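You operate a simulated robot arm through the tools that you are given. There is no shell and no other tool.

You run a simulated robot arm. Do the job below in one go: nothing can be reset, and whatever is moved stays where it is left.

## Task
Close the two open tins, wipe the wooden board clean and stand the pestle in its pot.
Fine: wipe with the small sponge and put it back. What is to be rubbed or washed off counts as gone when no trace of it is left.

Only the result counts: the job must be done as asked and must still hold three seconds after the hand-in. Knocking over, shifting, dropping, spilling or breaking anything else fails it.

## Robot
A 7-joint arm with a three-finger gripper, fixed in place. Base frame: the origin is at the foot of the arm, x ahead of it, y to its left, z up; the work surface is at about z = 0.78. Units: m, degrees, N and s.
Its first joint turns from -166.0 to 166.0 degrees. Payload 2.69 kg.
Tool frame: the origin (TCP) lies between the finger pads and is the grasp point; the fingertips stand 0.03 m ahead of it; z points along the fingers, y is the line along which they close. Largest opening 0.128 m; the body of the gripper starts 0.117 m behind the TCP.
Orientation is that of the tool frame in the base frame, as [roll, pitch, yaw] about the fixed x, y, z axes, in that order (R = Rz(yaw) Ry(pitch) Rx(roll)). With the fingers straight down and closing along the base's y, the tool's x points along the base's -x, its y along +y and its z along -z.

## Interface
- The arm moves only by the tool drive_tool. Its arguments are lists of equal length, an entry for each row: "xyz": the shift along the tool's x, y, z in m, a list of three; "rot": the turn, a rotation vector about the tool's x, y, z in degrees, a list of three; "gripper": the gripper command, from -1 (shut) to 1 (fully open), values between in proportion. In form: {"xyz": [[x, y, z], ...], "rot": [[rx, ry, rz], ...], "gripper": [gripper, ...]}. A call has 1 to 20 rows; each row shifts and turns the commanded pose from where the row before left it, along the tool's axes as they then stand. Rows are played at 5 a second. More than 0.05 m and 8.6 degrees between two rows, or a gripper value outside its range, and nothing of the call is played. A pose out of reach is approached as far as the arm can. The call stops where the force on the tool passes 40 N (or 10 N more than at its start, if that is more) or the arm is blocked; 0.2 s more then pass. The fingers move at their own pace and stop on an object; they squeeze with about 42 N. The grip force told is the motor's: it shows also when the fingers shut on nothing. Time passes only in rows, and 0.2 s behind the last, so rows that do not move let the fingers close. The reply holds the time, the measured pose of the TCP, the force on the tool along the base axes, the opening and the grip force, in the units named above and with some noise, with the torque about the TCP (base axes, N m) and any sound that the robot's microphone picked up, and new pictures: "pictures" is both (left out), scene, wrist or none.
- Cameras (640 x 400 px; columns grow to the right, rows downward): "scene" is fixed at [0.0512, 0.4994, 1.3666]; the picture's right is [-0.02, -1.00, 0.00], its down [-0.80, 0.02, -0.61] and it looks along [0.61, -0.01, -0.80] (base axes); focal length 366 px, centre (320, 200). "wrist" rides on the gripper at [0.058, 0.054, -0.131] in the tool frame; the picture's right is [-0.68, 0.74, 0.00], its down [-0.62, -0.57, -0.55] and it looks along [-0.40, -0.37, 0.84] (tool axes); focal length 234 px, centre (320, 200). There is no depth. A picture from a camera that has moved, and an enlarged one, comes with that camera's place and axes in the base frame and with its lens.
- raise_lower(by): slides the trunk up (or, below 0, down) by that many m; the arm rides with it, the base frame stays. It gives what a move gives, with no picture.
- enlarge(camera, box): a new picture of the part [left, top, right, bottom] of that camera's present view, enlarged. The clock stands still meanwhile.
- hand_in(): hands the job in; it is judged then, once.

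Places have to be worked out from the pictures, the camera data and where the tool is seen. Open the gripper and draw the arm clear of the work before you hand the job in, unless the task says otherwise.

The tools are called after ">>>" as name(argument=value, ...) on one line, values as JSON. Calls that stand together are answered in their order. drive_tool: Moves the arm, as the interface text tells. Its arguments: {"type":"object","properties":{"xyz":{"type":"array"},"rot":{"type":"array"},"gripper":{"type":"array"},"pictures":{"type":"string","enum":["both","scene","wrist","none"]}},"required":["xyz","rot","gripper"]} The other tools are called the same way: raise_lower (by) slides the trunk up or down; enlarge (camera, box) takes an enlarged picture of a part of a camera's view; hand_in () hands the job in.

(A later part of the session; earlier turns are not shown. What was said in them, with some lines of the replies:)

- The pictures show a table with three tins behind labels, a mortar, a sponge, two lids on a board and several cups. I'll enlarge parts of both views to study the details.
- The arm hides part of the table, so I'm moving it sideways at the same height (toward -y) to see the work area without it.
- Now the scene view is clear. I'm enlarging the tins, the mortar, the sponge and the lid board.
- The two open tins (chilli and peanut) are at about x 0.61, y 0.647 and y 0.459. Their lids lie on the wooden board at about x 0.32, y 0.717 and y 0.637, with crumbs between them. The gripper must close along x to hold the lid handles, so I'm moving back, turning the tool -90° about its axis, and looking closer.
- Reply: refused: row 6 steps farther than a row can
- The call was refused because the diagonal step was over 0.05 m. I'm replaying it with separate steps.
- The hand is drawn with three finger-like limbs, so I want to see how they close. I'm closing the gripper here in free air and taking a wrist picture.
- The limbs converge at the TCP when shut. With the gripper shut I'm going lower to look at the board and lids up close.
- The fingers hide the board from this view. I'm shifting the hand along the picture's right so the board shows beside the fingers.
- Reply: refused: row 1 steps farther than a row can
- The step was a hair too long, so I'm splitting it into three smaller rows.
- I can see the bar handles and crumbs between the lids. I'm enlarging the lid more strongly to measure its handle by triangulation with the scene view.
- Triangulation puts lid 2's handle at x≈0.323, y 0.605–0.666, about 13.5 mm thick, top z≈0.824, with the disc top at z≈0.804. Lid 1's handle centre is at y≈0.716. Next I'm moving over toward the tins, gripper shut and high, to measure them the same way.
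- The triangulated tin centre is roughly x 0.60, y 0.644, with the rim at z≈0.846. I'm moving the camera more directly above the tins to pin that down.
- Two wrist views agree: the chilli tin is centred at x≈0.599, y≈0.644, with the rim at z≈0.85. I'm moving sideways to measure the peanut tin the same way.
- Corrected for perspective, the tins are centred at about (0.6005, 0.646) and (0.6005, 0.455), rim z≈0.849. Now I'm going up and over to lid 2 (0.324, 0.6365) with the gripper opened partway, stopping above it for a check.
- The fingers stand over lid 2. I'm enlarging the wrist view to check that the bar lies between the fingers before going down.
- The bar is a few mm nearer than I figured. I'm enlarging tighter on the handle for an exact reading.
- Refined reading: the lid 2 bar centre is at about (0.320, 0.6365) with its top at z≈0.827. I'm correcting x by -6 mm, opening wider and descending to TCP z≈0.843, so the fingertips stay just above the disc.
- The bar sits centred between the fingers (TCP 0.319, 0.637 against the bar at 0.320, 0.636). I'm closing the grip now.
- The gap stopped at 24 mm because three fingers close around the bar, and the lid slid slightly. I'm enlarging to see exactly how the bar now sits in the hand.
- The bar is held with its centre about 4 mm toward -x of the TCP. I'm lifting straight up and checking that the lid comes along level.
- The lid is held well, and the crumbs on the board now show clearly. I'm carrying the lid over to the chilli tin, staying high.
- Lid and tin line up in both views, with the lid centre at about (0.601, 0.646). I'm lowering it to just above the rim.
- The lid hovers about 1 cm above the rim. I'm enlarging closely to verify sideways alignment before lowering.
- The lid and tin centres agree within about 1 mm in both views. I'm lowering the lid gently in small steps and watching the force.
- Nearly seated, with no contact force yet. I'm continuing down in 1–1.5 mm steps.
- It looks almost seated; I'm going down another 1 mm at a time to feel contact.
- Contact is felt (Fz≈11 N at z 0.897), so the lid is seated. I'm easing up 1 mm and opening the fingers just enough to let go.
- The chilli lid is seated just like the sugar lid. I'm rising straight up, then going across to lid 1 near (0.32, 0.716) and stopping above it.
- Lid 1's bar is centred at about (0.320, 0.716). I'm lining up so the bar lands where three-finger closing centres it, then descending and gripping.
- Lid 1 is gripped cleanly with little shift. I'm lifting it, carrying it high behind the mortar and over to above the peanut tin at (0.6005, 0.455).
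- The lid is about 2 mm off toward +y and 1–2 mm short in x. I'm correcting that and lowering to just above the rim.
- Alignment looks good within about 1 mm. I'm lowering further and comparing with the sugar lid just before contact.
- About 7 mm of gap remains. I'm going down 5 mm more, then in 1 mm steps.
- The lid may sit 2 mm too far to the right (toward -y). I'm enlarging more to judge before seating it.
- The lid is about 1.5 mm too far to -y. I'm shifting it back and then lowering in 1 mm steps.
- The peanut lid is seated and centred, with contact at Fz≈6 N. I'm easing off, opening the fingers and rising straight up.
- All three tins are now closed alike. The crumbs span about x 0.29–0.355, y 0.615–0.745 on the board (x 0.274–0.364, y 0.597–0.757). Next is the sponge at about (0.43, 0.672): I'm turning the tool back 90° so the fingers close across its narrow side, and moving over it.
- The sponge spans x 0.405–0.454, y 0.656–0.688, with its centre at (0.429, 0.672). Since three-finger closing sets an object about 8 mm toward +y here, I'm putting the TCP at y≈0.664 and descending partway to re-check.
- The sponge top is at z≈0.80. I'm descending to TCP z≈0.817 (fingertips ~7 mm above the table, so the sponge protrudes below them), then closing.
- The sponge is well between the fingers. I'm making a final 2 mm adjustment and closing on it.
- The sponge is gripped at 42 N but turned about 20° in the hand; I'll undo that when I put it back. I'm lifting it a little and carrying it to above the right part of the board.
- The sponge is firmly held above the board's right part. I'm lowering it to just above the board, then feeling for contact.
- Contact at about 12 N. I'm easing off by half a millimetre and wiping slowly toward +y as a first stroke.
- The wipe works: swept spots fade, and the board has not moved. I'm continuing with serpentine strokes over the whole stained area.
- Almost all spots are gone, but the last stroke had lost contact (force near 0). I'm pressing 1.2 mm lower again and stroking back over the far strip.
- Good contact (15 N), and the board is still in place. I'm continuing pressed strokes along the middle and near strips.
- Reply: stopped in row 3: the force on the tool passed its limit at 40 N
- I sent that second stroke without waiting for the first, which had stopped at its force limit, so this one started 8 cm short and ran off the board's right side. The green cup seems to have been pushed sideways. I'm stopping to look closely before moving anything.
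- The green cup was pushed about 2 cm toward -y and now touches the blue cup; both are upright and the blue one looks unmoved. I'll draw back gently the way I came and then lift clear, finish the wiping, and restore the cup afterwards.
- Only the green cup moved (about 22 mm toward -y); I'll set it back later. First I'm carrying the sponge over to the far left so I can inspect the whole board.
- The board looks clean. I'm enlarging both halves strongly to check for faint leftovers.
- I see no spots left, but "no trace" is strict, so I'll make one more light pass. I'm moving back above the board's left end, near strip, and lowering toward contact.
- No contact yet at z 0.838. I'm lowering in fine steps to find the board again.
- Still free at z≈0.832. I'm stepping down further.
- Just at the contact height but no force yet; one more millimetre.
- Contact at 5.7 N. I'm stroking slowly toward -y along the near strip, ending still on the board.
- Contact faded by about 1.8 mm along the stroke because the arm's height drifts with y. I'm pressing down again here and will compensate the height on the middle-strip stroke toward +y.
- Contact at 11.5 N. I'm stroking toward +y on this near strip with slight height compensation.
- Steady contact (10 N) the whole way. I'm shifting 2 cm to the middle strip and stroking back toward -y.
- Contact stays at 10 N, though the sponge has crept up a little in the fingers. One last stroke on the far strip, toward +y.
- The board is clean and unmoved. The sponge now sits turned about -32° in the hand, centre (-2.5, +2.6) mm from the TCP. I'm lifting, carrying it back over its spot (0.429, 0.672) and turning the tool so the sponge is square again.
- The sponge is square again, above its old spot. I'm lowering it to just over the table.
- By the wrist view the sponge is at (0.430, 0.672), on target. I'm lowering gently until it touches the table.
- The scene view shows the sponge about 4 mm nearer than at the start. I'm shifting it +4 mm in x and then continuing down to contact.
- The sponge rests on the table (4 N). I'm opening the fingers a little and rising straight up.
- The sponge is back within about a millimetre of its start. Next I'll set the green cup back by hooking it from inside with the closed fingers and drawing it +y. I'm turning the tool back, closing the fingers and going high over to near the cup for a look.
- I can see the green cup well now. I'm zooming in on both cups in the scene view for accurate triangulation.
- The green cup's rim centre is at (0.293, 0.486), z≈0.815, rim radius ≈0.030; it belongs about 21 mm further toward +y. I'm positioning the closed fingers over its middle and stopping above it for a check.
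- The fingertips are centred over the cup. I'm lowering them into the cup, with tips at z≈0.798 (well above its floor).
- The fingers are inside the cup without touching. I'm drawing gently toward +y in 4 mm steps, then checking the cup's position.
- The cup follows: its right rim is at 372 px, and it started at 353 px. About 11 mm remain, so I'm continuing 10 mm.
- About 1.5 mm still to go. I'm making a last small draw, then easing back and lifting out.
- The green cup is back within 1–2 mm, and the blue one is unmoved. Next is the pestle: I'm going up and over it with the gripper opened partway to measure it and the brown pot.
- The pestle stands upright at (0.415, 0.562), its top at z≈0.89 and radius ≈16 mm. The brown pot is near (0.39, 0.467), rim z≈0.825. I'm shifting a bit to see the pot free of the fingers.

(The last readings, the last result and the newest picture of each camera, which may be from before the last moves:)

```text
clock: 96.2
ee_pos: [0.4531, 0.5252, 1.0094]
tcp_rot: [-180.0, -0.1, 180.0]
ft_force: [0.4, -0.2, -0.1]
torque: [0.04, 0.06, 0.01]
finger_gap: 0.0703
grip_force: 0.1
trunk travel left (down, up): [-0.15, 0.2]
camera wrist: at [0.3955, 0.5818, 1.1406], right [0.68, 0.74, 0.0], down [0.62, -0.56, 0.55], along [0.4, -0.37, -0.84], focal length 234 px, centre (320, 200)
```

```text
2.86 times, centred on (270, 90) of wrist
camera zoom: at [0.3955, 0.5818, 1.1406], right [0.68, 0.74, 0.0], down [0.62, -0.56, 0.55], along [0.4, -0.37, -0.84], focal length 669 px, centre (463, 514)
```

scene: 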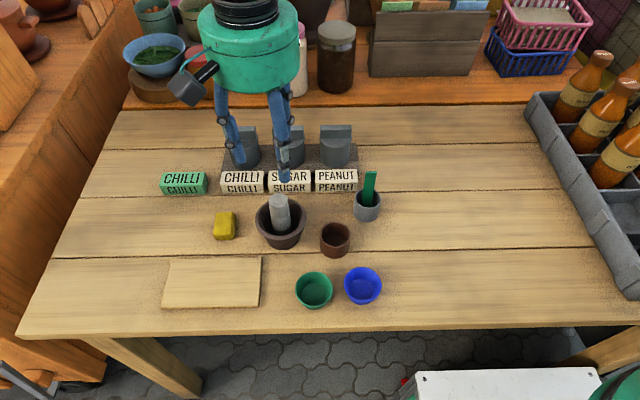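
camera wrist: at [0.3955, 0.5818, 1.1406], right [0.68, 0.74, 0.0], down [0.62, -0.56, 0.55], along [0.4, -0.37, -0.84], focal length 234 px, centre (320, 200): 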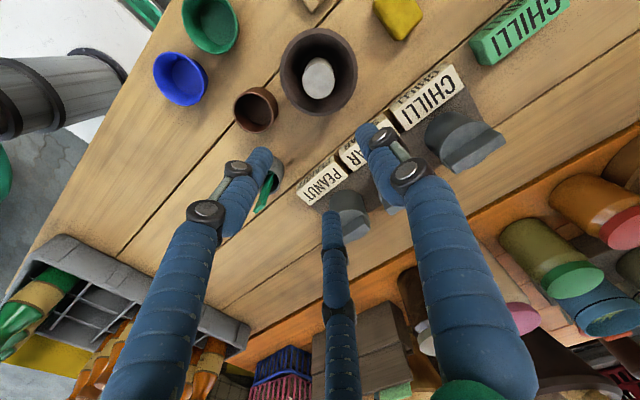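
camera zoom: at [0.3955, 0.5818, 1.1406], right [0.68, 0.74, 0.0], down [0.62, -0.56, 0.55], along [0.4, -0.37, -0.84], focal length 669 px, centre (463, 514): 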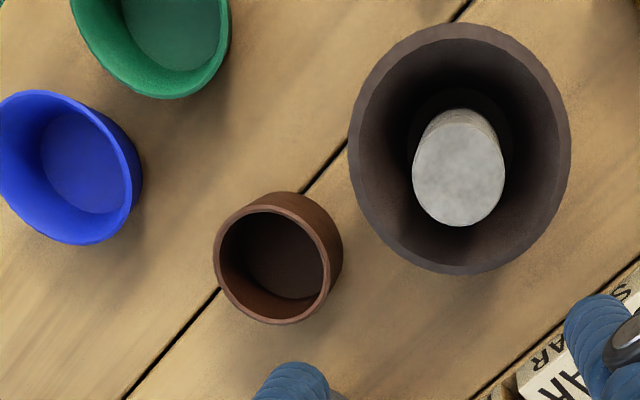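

The pot measures (0.390, 0.4675), rim z≈0.822, inner radius about 22 mm. The pestle is at (0.4153, 0.5618). I'm positioning over the pestle and descending to just above its top.

>>> drive_tool(xyz=[[0.019, 0.017, 0], [0.0185, 0.0165, 0], [0, 0, 0.04], [0, 0, 0.035], [0, 0, 0]], rot=[[0, 0, 0], [0, 0, 0], [0, 0, 0], [0, 0, 0], [0, 0, 0]], gripper=[0.1, 0.1, 0.1, 0.1, 0.1])

>>> enlarge(camera="wrist", box=[220, 60, 400, 220])

>>> enlarge(camera="scene", box=[220, 140, 350, 270])

```text
clock: 97.4
ee_pos: [0.4153, 0.5599, 0.9346]
tcp_rot: [-179.8, -0.1, -180.0]
ft_force: [0.4, 0.2, -0.4]
torque: [0.0, 0.07, 0.01]
finger_gap: 0.0705
grip_force: 0.1
trunk travel left (down, up): [-0.15, 0.2]
camera wrist: at [0.3569, 0.6146, 1.0643], right [0.68, 0.74, 0.0], down [0.62, -0.56, 0.55], along [0.4, -0.37, -0.84], focal length 234 px, centre (320, 200)
```

scene: 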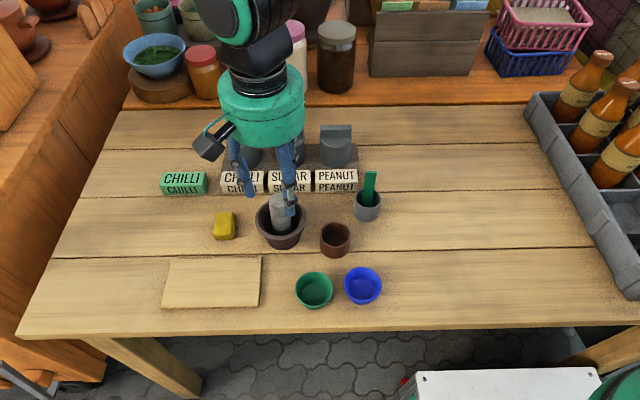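
wrist: 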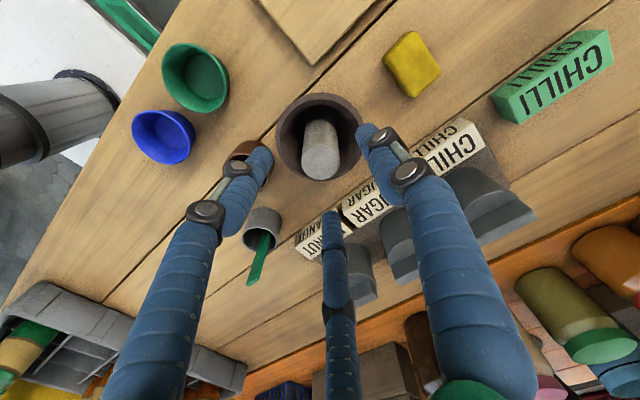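

```text
2.50 times, centred on (310, 140) of wrist
camera zoom: at [0.3569, 0.6146, 1.0643], right [0.68, 0.74, 0.0], down [0.62, -0.56, 0.55], along [0.4, -0.37, -0.84], focal length 585 px, centre (345, 350)
```

zoom: 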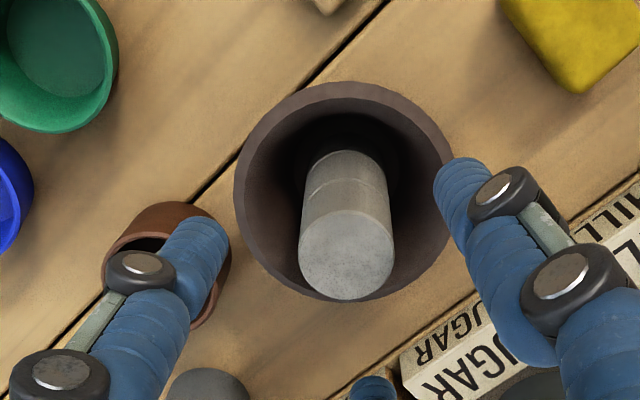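

```text
3.08 times, centred on (285, 205) of scene
camera zoom: at [0.0512, 0.4994, 1.3666], right [-0.02, -1.0, 0.0], down [-0.8, 0.02, -0.61], along [0.61, -0.01, -0.8], focal length 1125 px, centre (428, 185)
```

zoom: 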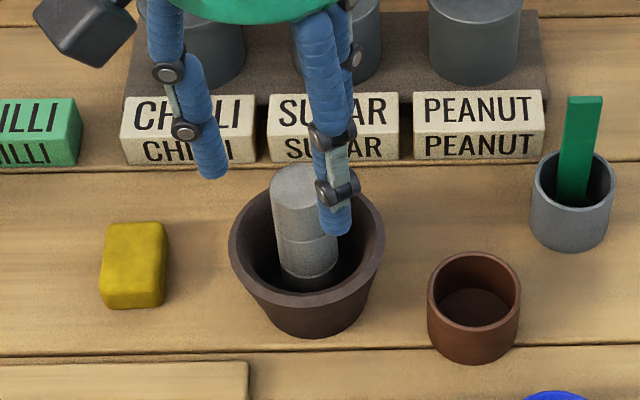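

The pestle is centred between the fingers. I'm descending to TCP z≈0.88 (fingertips ~20 mm above the mortar's rim) and closing on it.

>>> drive_tool(xyz=[[0, 0.0008, 0.025], [0, 0, 0.028], [0, 0, 0], [0, 0, 0], [0, 0, 0], [0, 0, 0]], rot=[[0, 0, 0], [0, 0, 0], [0, 0, 0], [0, 0, 0], [0, 0, 0], [0, 0, 0]], gripper=[0.1, 0.1, 0.1, -0.3, -1, -1])

>>> enlarge(camera="wrist", box=[220, 60, 400, 220])

>>> enlarge(camera="scene", box=[220, 140, 350, 270])

```text
clock: 98.8
ee_pos: [0.4135, 0.5613, 0.8817]
tcp_rot: [-179.9, -0.1, -179.9]
ft_force: [0.0, 0.1, -0.7]
torque: [0.0, -0.03, 0.02]
finger_gap: 0.0307
grip_force: 42.0
trunk travel left (down, up): [-0.15, 0.2]
camera wrist: at [0.3561, 0.6174, 1.0119], right [0.68, 0.74, 0.0], down [0.62, -0.56, 0.55], along [0.4, -0.37, -0.84], focal length 234 px, centre (320, 200)
```

scene: 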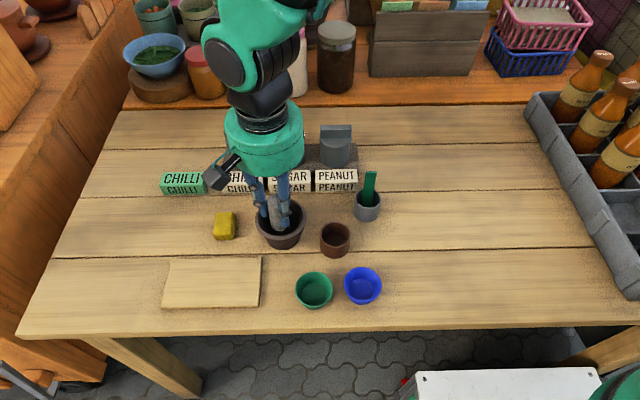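
wrist: 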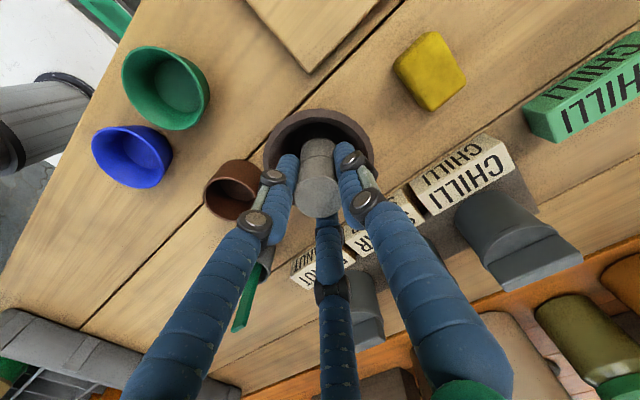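

```text
2.50 times, centred on (310, 140) of wrist
camera zoom: at [0.3561, 0.6174, 1.0119], right [0.68, 0.74, 0.0], down [0.62, -0.56, 0.55], along [0.4, -0.37, -0.84], focal length 585 px, centre (345, 350)
```

zoom: 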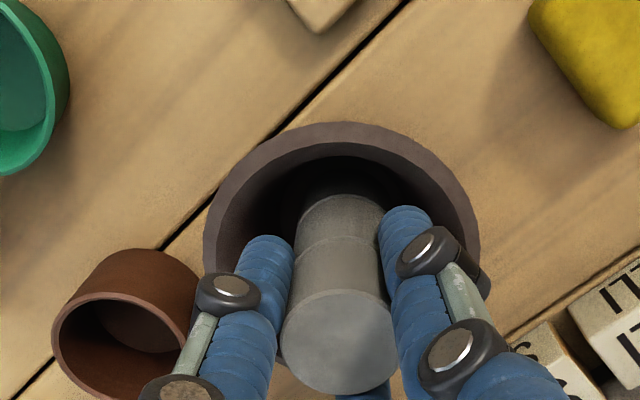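

```text
3.08 times, centred on (285, 205) of scene
camera zoom: at [0.0512, 0.4994, 1.3666], right [-0.02, -1.0, 0.0], down [-0.8, 0.02, -0.61], along [0.61, -0.01, -0.8], focal length 1125 px, centre (428, 185)
```

zoom: 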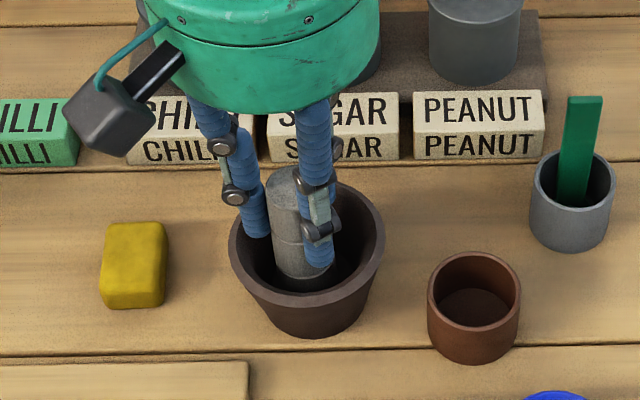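

The pestle is gripped firmly (gap 30.7 mm). I'm lifting it straight up clear of the mortar and moving it over the brown pot.

>>> drive_tool(xyz=[[0, 0, -0.02], [0, 0, -0.035], [0, 0, -0.04], [0.0238, 0, 0], [0, -0.032, 0], [0, -0.032, 0], [0, -0.031, 0], [0, 0, 0]], rot=[[0, 0, 0], [0, 0, 0], [0, 0, 0], [0, 0, 0], [0, 0, 0], [0, 0, 0], [0, 0, 0], [0, 0, 0]], gripper=[-1, -1, -1, -1, -1, -1, -1, -1])

>>> enlarge(camera="wrist", box=[220, 60, 400, 220])

>>> enlarge(camera="scene", box=[250, 140, 400, 280])

```text
clock: 100.6
ee_pos: [0.3915, 0.4674, 0.9752]
tcp_rot: [-179.8, 0.0, 179.9]
ft_force: [-0.3, -0.1, -0.3]
torque: [-0.02, 0.04, 0.01]
finger_gap: 0.0308
grip_force: 42.1
trunk travel left (down, up): [-0.15, 0.2]
camera wrist: at [0.3332, 0.5223, 1.1062], right [0.68, 0.74, 0.0], down [0.62, -0.56, 0.55], along [0.4, -0.37, -0.84], focal length 234 px, centre (320, 200)
```

scene: 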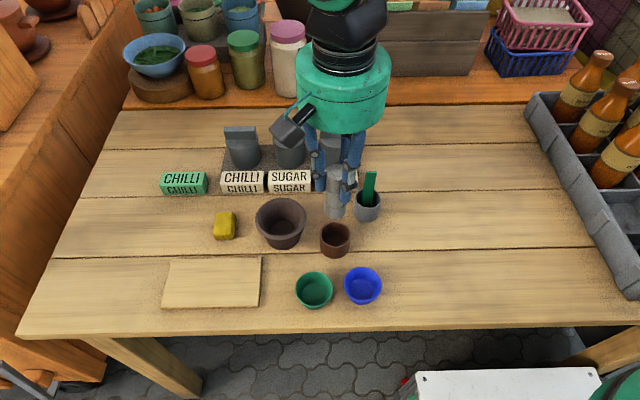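
wrist: 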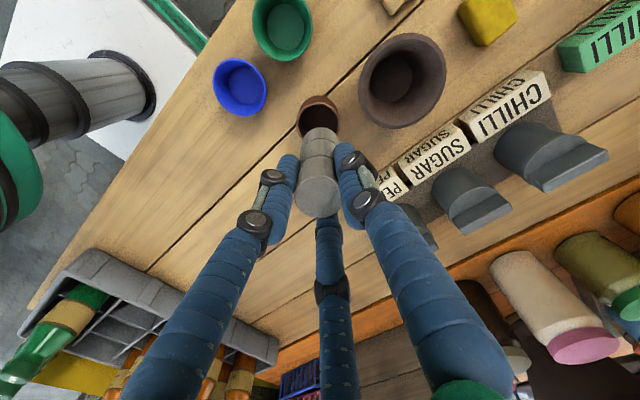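

```text
2.50 times, centred on (310, 140) of wrist
camera zoom: at [0.3332, 0.5223, 1.1062], right [0.68, 0.74, 0.0], down [0.62, -0.56, 0.55], along [0.4, -0.37, -0.84], focal length 585 px, centre (345, 350)
```

zoom: 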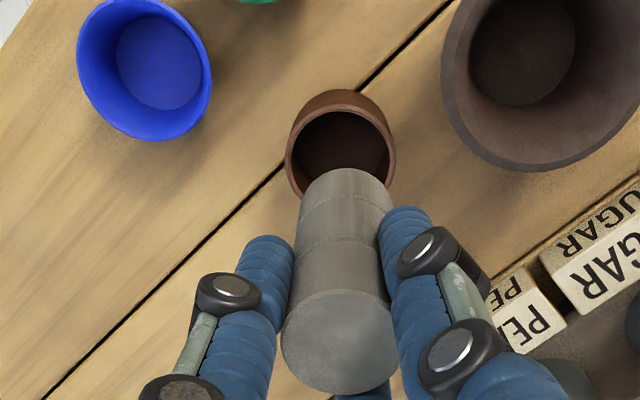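

```text
2.86 times, centred on (325, 210) of scene
camera zoom: at [0.0512, 0.4994, 1.3666], right [-0.02, -1.0, 0.0], down [-0.8, 0.02, -0.61], along [0.61, -0.01, -0.8], focal length 1044 px, centre (306, 171)
```

zoom: 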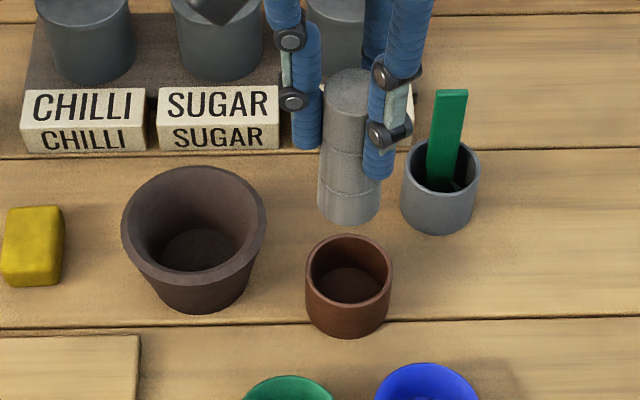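

The pestle's lower end is at z≈0.891, roughly over the pot but 2 mm off. I'm correcting and lowering to just above the rim for a last check.

>>> drive_tool(xyz=[[0.002, -0.0015, 0], [0, 0, 0.03], [0, 0, 0.028], [0, 0, 0]], rot=[[0, 0, 0], [0, 0, 0], [0, 0, 0], [0, 0, 0]], gripper=[-1, -1, -1, -1])

>>> enlarge(camera="wrist", box=[240, 80, 400, 220])

>>> enlarge(camera="scene", box=[295, 170, 385, 270])

```text
clock: 101.6
ee_pos: [0.3907, 0.4654, 0.9172]
tcp_rot: [-179.9, -0.1, 180.0]
ft_force: [-0.4, 0.1, -0.1]
torque: [-0.03, 0.04, 0.02]
finger_gap: 0.0306
grip_force: 42.0
trunk travel left (down, up): [-0.15, 0.2]
camera wrist: at [0.3321, 0.5201, 1.0474], right [0.68, 0.74, 0.0], down [0.62, -0.56, 0.55], along [0.4, -0.37, -0.84], focal length 234 px, centre (320, 200)
```

scene: 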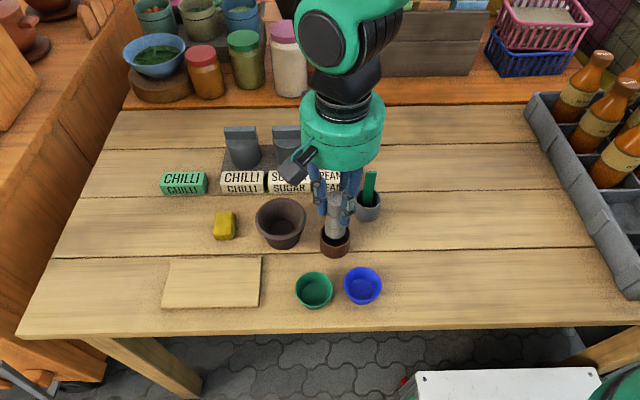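
wrist: 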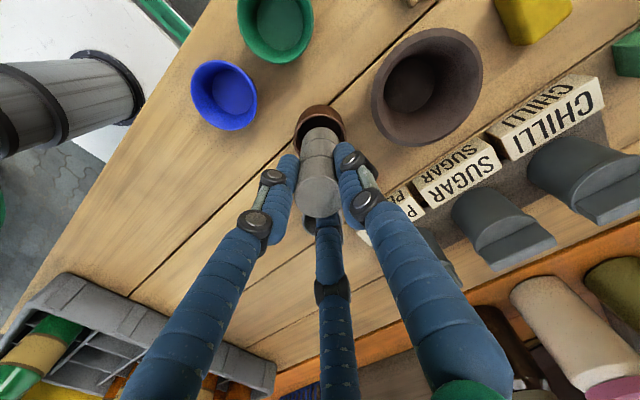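

```text
2.86 times, centred on (320, 150) of wrist
camera zoom: at [0.3321, 0.5201, 1.0474], right [0.68, 0.74, 0.0], down [0.62, -0.56, 0.55], along [0.4, -0.37, -0.84], focal length 669 px, centre (320, 343)
```

zoom: 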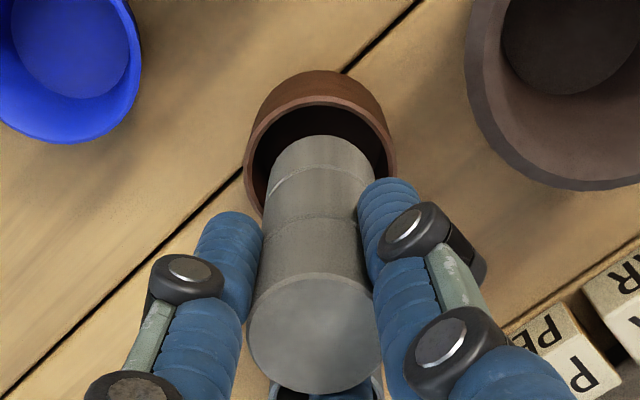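

```text
4.00 times, centred on (340, 220) of scene
camera zoom: at [0.0512, 0.4994, 1.3666], right [-0.02, -1.0, 0.0], down [-0.8, 0.02, -0.61], along [0.61, -0.01, -0.8], focal length 1462 px, centre (240, 120)
```

zoom: 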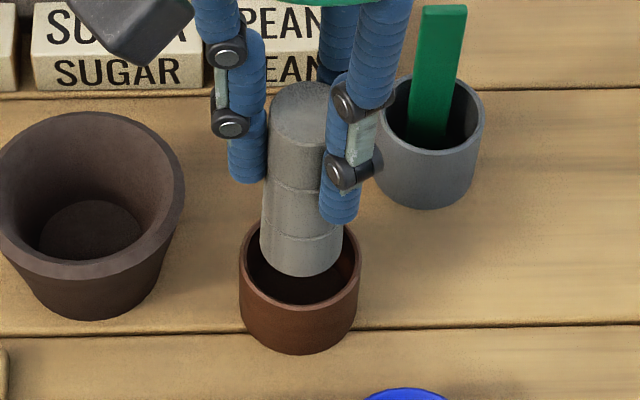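

The pestle's end is centred over the pot in both views. I'm lowering it into the pot.

>>> drive_tool(xyz=[[0, 0, 0.012], [0, 0, 0.012], [0, 0, 0.01], [0, 0, 0.006], [0, 0, 0]], rot=[[0, 0, 0], [0, 0, 0], [0, 0, 0], [0, 0, 0], [0, 0, 0]], gripper=[-1, -1, -1, -1, -1])

>>> enlarge(camera="scene", box=[295, 170, 385, 270])

>>> enlarge(camera="wrist", box=[240, 80, 400, 220])

```text
clock: 102.8
ee_pos: [0.3894, 0.466, 0.8766]
tcp_rot: [-179.9, -0.1, -180.0]
ft_force: [0.4, 0.1, -1.0]
torque: [0.0, 0.0, 0.02]
finger_gap: 0.0307
grip_force: 42.2
trunk travel left (down, up): [-0.15, 0.2]
camera wrist: at [0.3319, 0.5201, 1.008], right [0.68, 0.74, 0.0], down [0.62, -0.56, 0.55], along [0.4, -0.37, -0.84], focal length 234 px, centre (320, 200)
```

scene: 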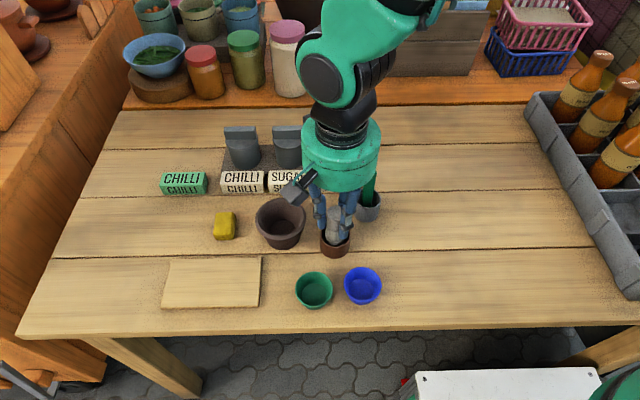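
wrist: 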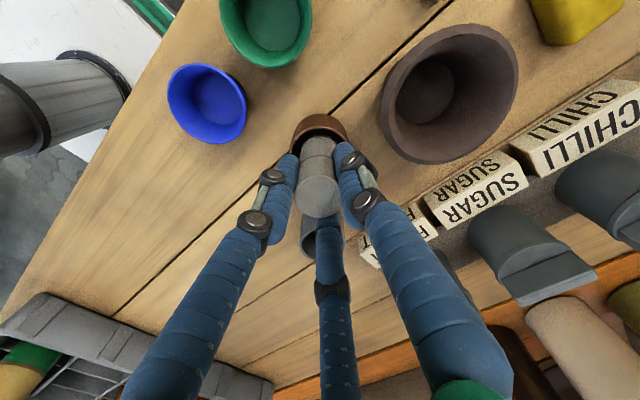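

```text
4.00 times, centred on (340, 220) of scene
camera zoom: at [0.0512, 0.4994, 1.3666], right [-0.02, -1.0, 0.0], down [-0.8, 0.02, -0.61], along [0.61, -0.01, -0.8], focal length 1462 px, centre (240, 120)
```

zoom: 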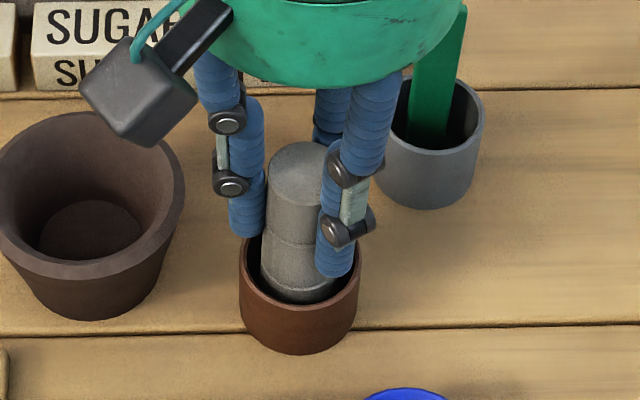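

```text
2.86 times, centred on (320, 150) of wrist
camera zoom: at [0.3319, 0.5201, 1.008], right [0.68, 0.74, 0.0], down [0.62, -0.56, 0.55], along [0.4, -0.37, -0.84], focal length 669 px, centre (320, 343)
```

zoom: 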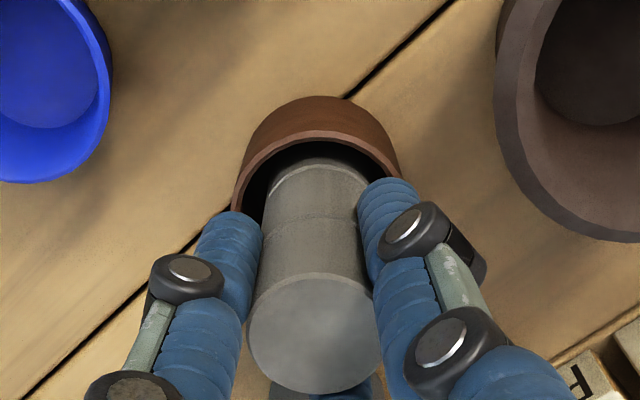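

The pestle is inside the pot without contact. I'm stepping down to feel the floor.

>>> drive_tool(xyz=[[0, 0, 0.002], [0, 0, 0.002], [0, 0, 0]], rot=[[0, 0, 0], [0, 0, 0], [0, 0, 0]], gripper=[-1, -1, -1], pictures="none")

```text
clock: 103.6
ee_pos: [0.3888, 0.4655, 0.8739]
tcp_rot: [-180.0, -0.1, -180.0]
ft_force: [0.1, 0.2, -0.3]
torque: [0.01, -0.01, 0.01]
finger_gap: 0.0306
grip_force: 41.6
trunk travel left (down, up): [-0.15, 0.2]
```

No contact yet; another 2 mm down.

>>> drive_tool(xyz=[[0, 0, 0.001], [0, 0, 0.001], [0, 0, 0]], rot=[[0, 0, 0], [0, 0, 0], [0, 0, 0]], gripper=[-1, -1, -1], pictures="none")

```text
clock: 104.4
ee_pos: [0.3907, 0.4655, 0.872]
tcp_rot: [-180.0, 0.0, 180.0]
ft_force: [-0.4, -0.3, -0.6]
torque: [-0.03, 0.03, -0.01]
finger_gap: 0.031
grip_force: 41.8
trunk travel left (down, up): [-0.15, 0.2]
```

Still free; continuing 2 mm in single steps.

>>> drive_tool(xyz=[[0, 0, 0.001], [0, 0, 0.001], [0, 0, 0]], rot=[[0, 0, 0], [0, 0, 0], [0, 0, 0]], gripper=[-1, -1, -1], pictures="none")

```text
clock: 105.2
ee_pos: [0.3906, 0.4659, 0.8694]
tcp_rot: [-179.8, -0.1, 180.0]
ft_force: [0.8, -1.1, -0.1]
torque: [0.02, 0.02, 0.0]
finger_gap: 0.0307
grip_force: 42.8
trunk travel left (down, up): [-0.15, 0.2]
```

>>> drive_tool(xyz=[[0, 0, 0.001], [0, 0, 0.001], [0, 0, 0]], rot=[[0, 0, 0], [0, 0, 0], [0, 0, 0]], gripper=[-1, -1, -1], pictures="none")

>>> enlarge(camera="scene", box=[295, 170, 385, 270])

```text
clock: 106.0
ee_pos: [0.39, 0.4652, 0.8687]
tcp_rot: [180.0, 0.0, 180.0]
ft_force: [-1.1, -3.4, 26.6]
torque: [-0.43, 0.36, 0.01]
finger_gap: 0.0307
grip_force: 42.0
trunk travel left (down, up): [-0.15, 0.2]
```

```text
4.00 times, centred on (340, 220) of scene
camera zoom: at [0.0512, 0.4994, 1.3666], right [-0.02, -1.0, 0.0], down [-0.8, 0.02, -0.61], along [0.61, -0.01, -0.8], focal length 1462 px, centre (240, 120)
```

zoom: 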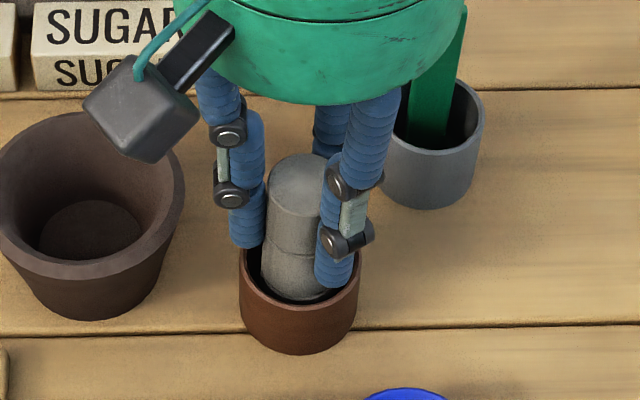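

The pestle stands on the pot's floor (27 N). I'm easing up 1 mm to unload, checking the force before letting go.

>>> drive_tool(xyz=[[0, 0, -0.001], [0, 0, 0]], rot=[[0, 0, 0], [0, 0, 0]], gripper=[-1, -1], pictures="none")

```text
clock: 106.6
ee_pos: [0.3894, 0.4653, 0.8695]
tcp_rot: [-180.0, 0.0, 180.0]
ft_force: [2.6, 5.2, 18.6]
torque: [0.29, 0.01, -0.03]
finger_gap: 0.0306
grip_force: 41.5
trunk travel left (down, up): [-0.15, 0.2]
```

>>> drive_tool(xyz=[[0, 0, -0.001], [0, 0, 0]], rot=[[0, 0, 0], [0, 0, 0]], gripper=[-1, -1], pictures="none")

```text
clock: 107.2
ee_pos: [0.3895, 0.4639, 0.8693]
tcp_rot: [-179.8, -0.1, 180.0]
ft_force: [1.5, 4.3, 11.2]
torque: [0.33, -0.03, -0.05]
finger_gap: 0.0307
grip_force: 41.8
trunk travel left (down, up): [-0.15, 0.2]
```

Force is down to 11 N; one more small ease of 0.8 mm before release.

>>> drive_tool(xyz=[[0, 0, -0.0008], [0, 0, 0]], rot=[[0, 0, 0], [0, 0, 0]], gripper=[-1, -1], pictures="none")

```text
clock: 107.8
ee_pos: [0.3896, 0.4646, 0.8701]
tcp_rot: [-179.9, -0.1, 180.0]
ft_force: [0.4, -0.6, -0.6]
torque: [-0.02, -0.02, 0.0]
finger_gap: 0.0309
grip_force: 42.4
trunk travel left (down, up): [-0.15, 0.2]
```

Unloaded now. I'm opening the fingers gently to about 50 mm and waiting a moment to see the pestle stand by itself.

>>> drive_tool(xyz=[[0, 0, 0], [0, 0, 0], [0, 0, 0], [0, 0, 0]], rot=[[0, 0, 0], [0, 0, 0], [0, 0, 0], [0, 0, 0]], gripper=[-0.45, -0.35, -0.22, -0.22])

>>> enlarge(camera="scene", box=[295, 170, 385, 270])

>>> enlarge(camera="wrist", box=[240, 80, 400, 220])

```text
clock: 108.8
ee_pos: [0.3896, 0.4639, 0.8707]
tcp_rot: [-179.8, -0.1, 179.9]
ft_force: [-0.3, 0.7, 0.4]
torque: [0.0, 0.03, 0.01]
finger_gap: 0.0498
grip_force: 0.1
trunk travel left (down, up): [-0.15, 0.2]
camera wrist: at [0.3315, 0.5198, 1.0012], right [0.68, 0.74, 0.0], down [0.62, -0.56, 0.55], along [0.4, -0.37, -0.84], focal length 234 px, centre (320, 200)
```

scene: 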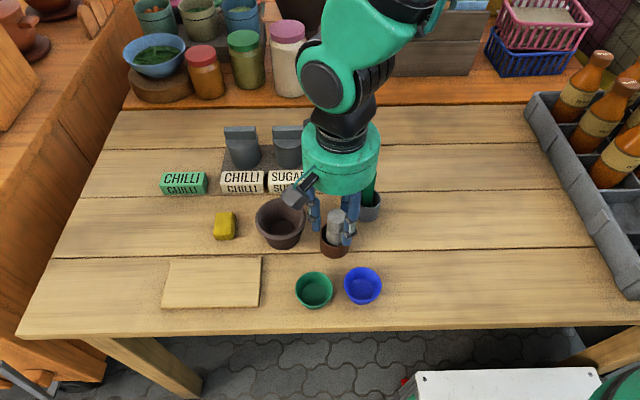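
wrist: 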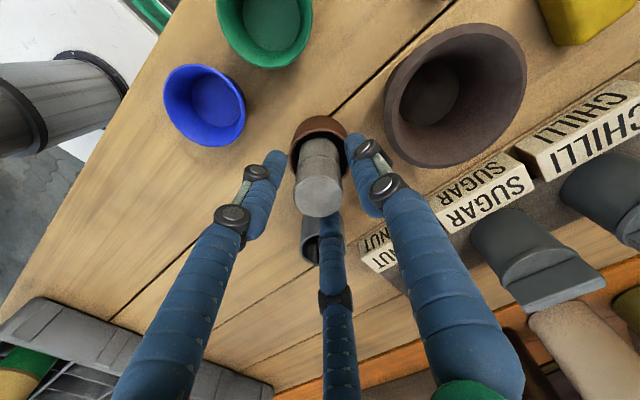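

```text
4.00 times, centred on (340, 220) of scene
camera zoom: at [0.0512, 0.4994, 1.3666], right [-0.02, -1.0, 0.0], down [-0.8, 0.02, -0.61], along [0.61, -0.01, -0.8], focal length 1462 px, centre (240, 120)
```

zoom: 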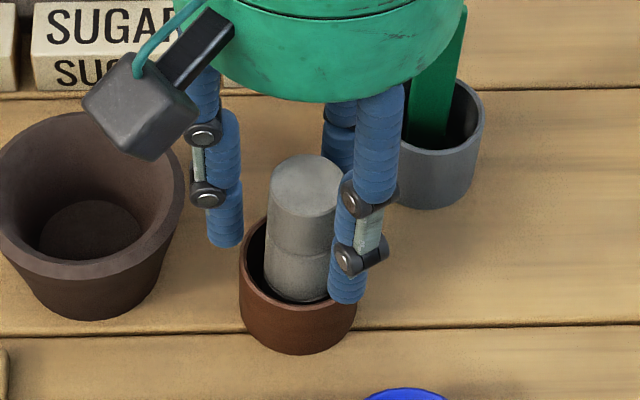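

```text
2.86 times, centred on (320, 150) of wrist
camera zoom: at [0.3315, 0.5198, 1.0012], right [0.68, 0.74, 0.0], down [0.62, -0.56, 0.55], along [0.4, -0.37, -0.84], focal length 669 px, centre (320, 343)
```

zoom: 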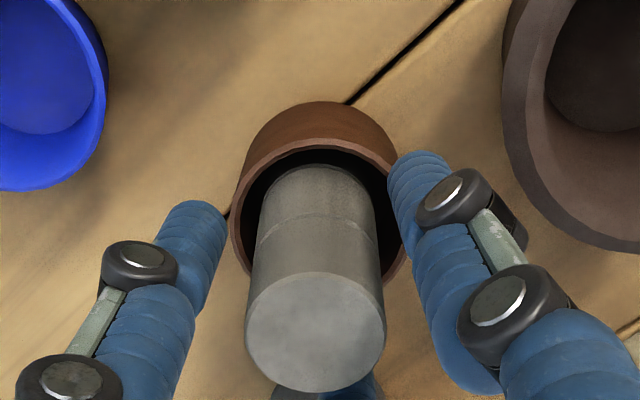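

The pestle stands free in the pot, and all three fingers are clear of it. I'm rising straight up and then drawing the arm back away from the work.

>>> drive_tool(xyz=[[0, 0, -0.02], [0, 0, -0.04], [0, 0, -0.045], [0, 0, -0.045], [0, 0, -0.03], [0, 0, 0]], rot=[[0, 0, 0], [0, 0, 0], [0, 0, 0], [0, 0, 0], [0, 0, 0], [0, 0, 0]], gripper=[-0.22, -0.22, -0.22, -0.22, -0.22, -0.22])

>>> enlarge(camera="scene", box=[240, 160, 400, 310])

>>> enlarge(camera="wrist", box=[200, 40, 420, 220])

```text
clock: 110.2
ee_pos: [0.3903, 0.465, 1.0509]
tcp_rot: [-179.9, -0.1, 179.9]
ft_force: [-0.5, -0.8, -0.3]
torque: [0.0, -0.05, 0.04]
finger_gap: 0.0499
grip_force: 0.0
trunk travel left (down, up): [-0.15, 0.2]
camera wrist: at [0.332, 0.5208, 1.1814], right [0.68, 0.74, 0.0], down [0.62, -0.56, 0.55], along [0.4, -0.37, -0.84], focal length 234 px, centre (320, 200)
```

scene: 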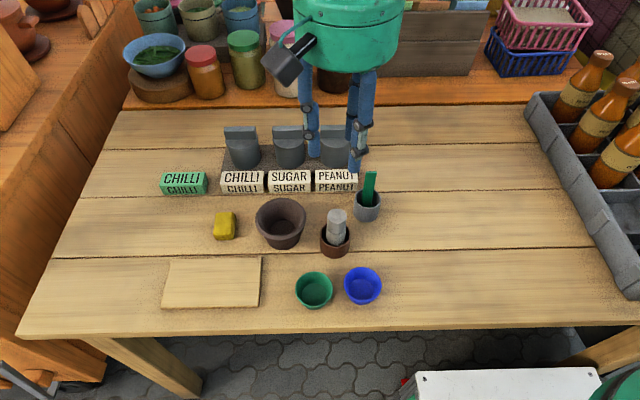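
wrist: 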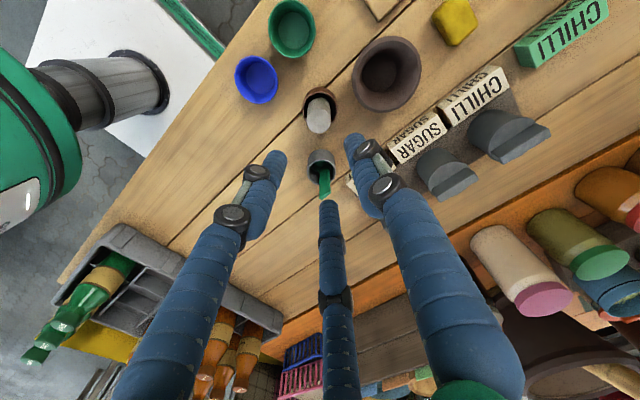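

```text
2.67 times, centred on (320, 235) of scene
camera zoom: at [0.0512, 0.4994, 1.3666], right [-0.02, -1.0, 0.0], down [-0.8, 0.02, -0.61], along [0.61, -0.01, -0.8], focal length 975 px, centre (320, 107)
```

zoom: 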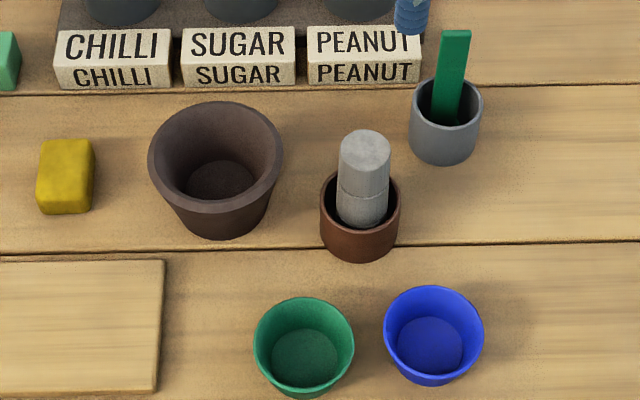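

```text
2.22 times, centred on (310, 130) of wrist
camera zoom: at [0.332, 0.5208, 1.1814], right [0.68, 0.74, 0.0], down [0.62, -0.56, 0.55], along [0.4, -0.37, -0.84], focal length 520 px, centre (342, 356)
```

zoom: 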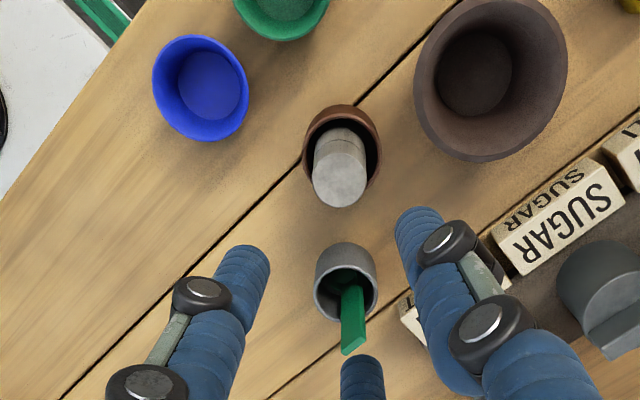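

The pestle stands upright in its pot, and everything else matches the first picture within a pixel or two. I'm opening the gripper fully and drawing the arm up and off to the right for a final inspection.

>>> drive_tool(xyz=[[0, 0, -0.05], [0.04, 0, 0], [0.04, 0, 0], [0, -0.045, 0], [0, -0.045, 0], [0, -0.045, 0], [0, -0.045, 0], [0, -0.03, 0], [0, 0, 0]], rot=[[0, 0, 0], [0, 0, 0], [0, 0, 0], [0, 0, 0], [0, 0, 0], [0, 0, 0], [0, 0, 0], [0, 0, 0], [0, 0, 0]], gripper=[0, 0.3, 0.6, 1, 1, 1, 1, 1, 1])

>>> enlarge(camera="scene", box=[140, 110, 400, 320])

>>> enlarge(camera="scene", box=[200, 110, 400, 235])

>>> enlarge(camera="scene", box=[150, 240, 280, 320])

```text
clock: 112.2
ee_pos: [0.311, 0.2547, 1.0999]
tcp_rot: [-179.9, -0.1, -179.9]
ft_force: [0.6, -0.1, 0.4]
torque: [0.05, -0.01, 0.01]
finger_gap: 0.128
grip_force: 0.0
trunk travel left (down, up): [-0.15, 0.2]
camera wrist: at [0.2521, 0.3098, 1.2305], right [0.68, 0.74, 0.0], down [0.62, -0.56, 0.55], along [0.4, -0.37, -0.84], focal length 234 px, centre (320, 200)
```

scene: 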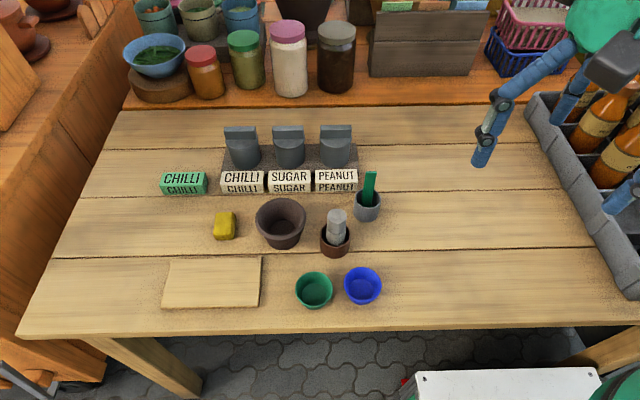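
wrist: 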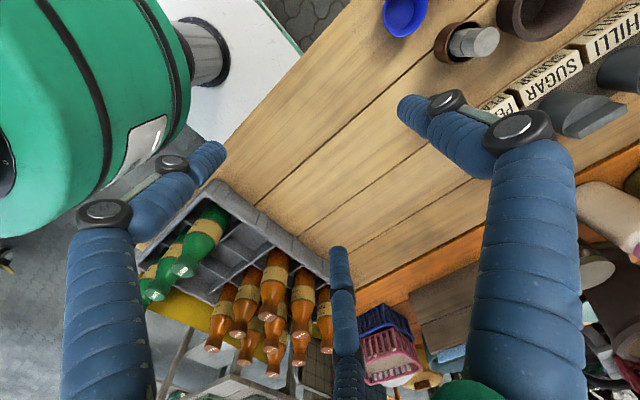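

```text
1.90 times, centred on (270, 215) of scene
camera zoom: at [0.0512, 0.4994, 1.3666], right [-0.02, -1.0, 0.0], down [-0.8, 0.02, -0.61], along [0.61, -0.01, -0.8], focal length 696 px, centre (415, 171)
```

zoom: 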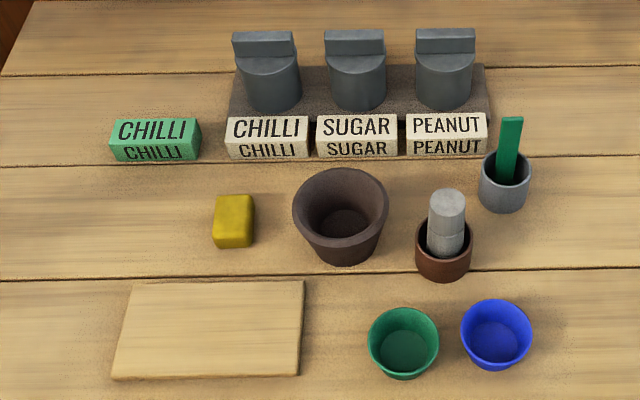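

```text
3.20 times, centred on (300, 172) of scene
camera zoom: at [0.0512, 0.4994, 1.3666], right [-0.02, -1.0, 0.0], down [-0.8, 0.02, -0.61], along [0.61, -0.01, -0.8], focal length 1170 px, centre (384, 288)
```

zoom: 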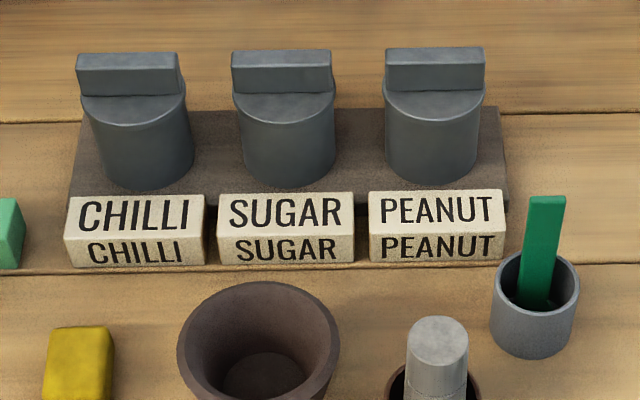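

```text
4.92 times, centred on (215, 280) of scene
camera zoom: at [0.0512, 0.4994, 1.3666], right [-0.02, -1.0, 0.0], down [-0.8, 0.02, -0.61], along [0.61, -0.01, -0.8], focal length 1799 px, centre (837, -194)
```

zoom: 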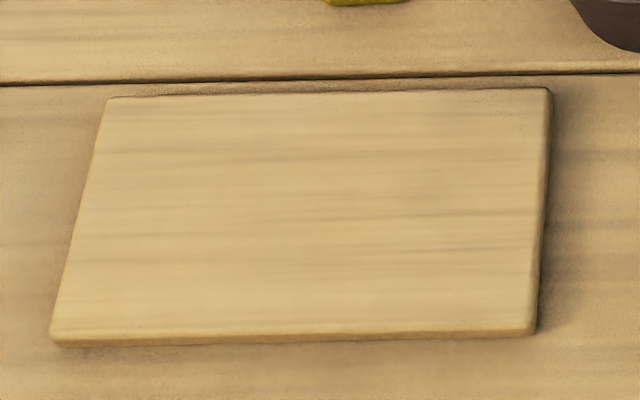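

The final pictures show both tins closed like the sugar tin and the board free of any trace. The sponge is back in its place, and the pestle stands upright in the brown pot. The green cup I pushed mid-wipe is back to within about 1–2 mm, the rest looks unmoved, and the arm is clear with the gripper open, so I'm handing in.

>>> hand_in()

```text
The job is handed in.
```

I closed both open tins, wiped the wooden board clean and stood the pestle in its pot, then handed the job in. No result has come back yet.

- **Tins:** The chilli and peanut lids sit flat and centred, matching the sugar tin.
- **Board:** No trace of the crumbs shows in close-up pictures, and the board did not move.
- **Sponge:** It is back on its original spot, within about a millimetre and squared up.
- **Pestle:** It stands upright in the small brown pot. I took that as its pot because it was empty and fits the pestle; the grey pot already holds the green spatula.

**Green cup moved:** While wiping, I sent a second stroke without waiting for the first, which had stopped early at its force limit. The hand ran off the board and pushed the green cup about 2 cm until it touched the blue one. It stayed upright, and I drew it back to within about 1–2 mm of where it began. The blue cup shows no visible shift. If the judging counts the push itself rather than where things ended up, this could fail the job.

Everything else matches the first pictures, and the arm is clear with the gripper open.
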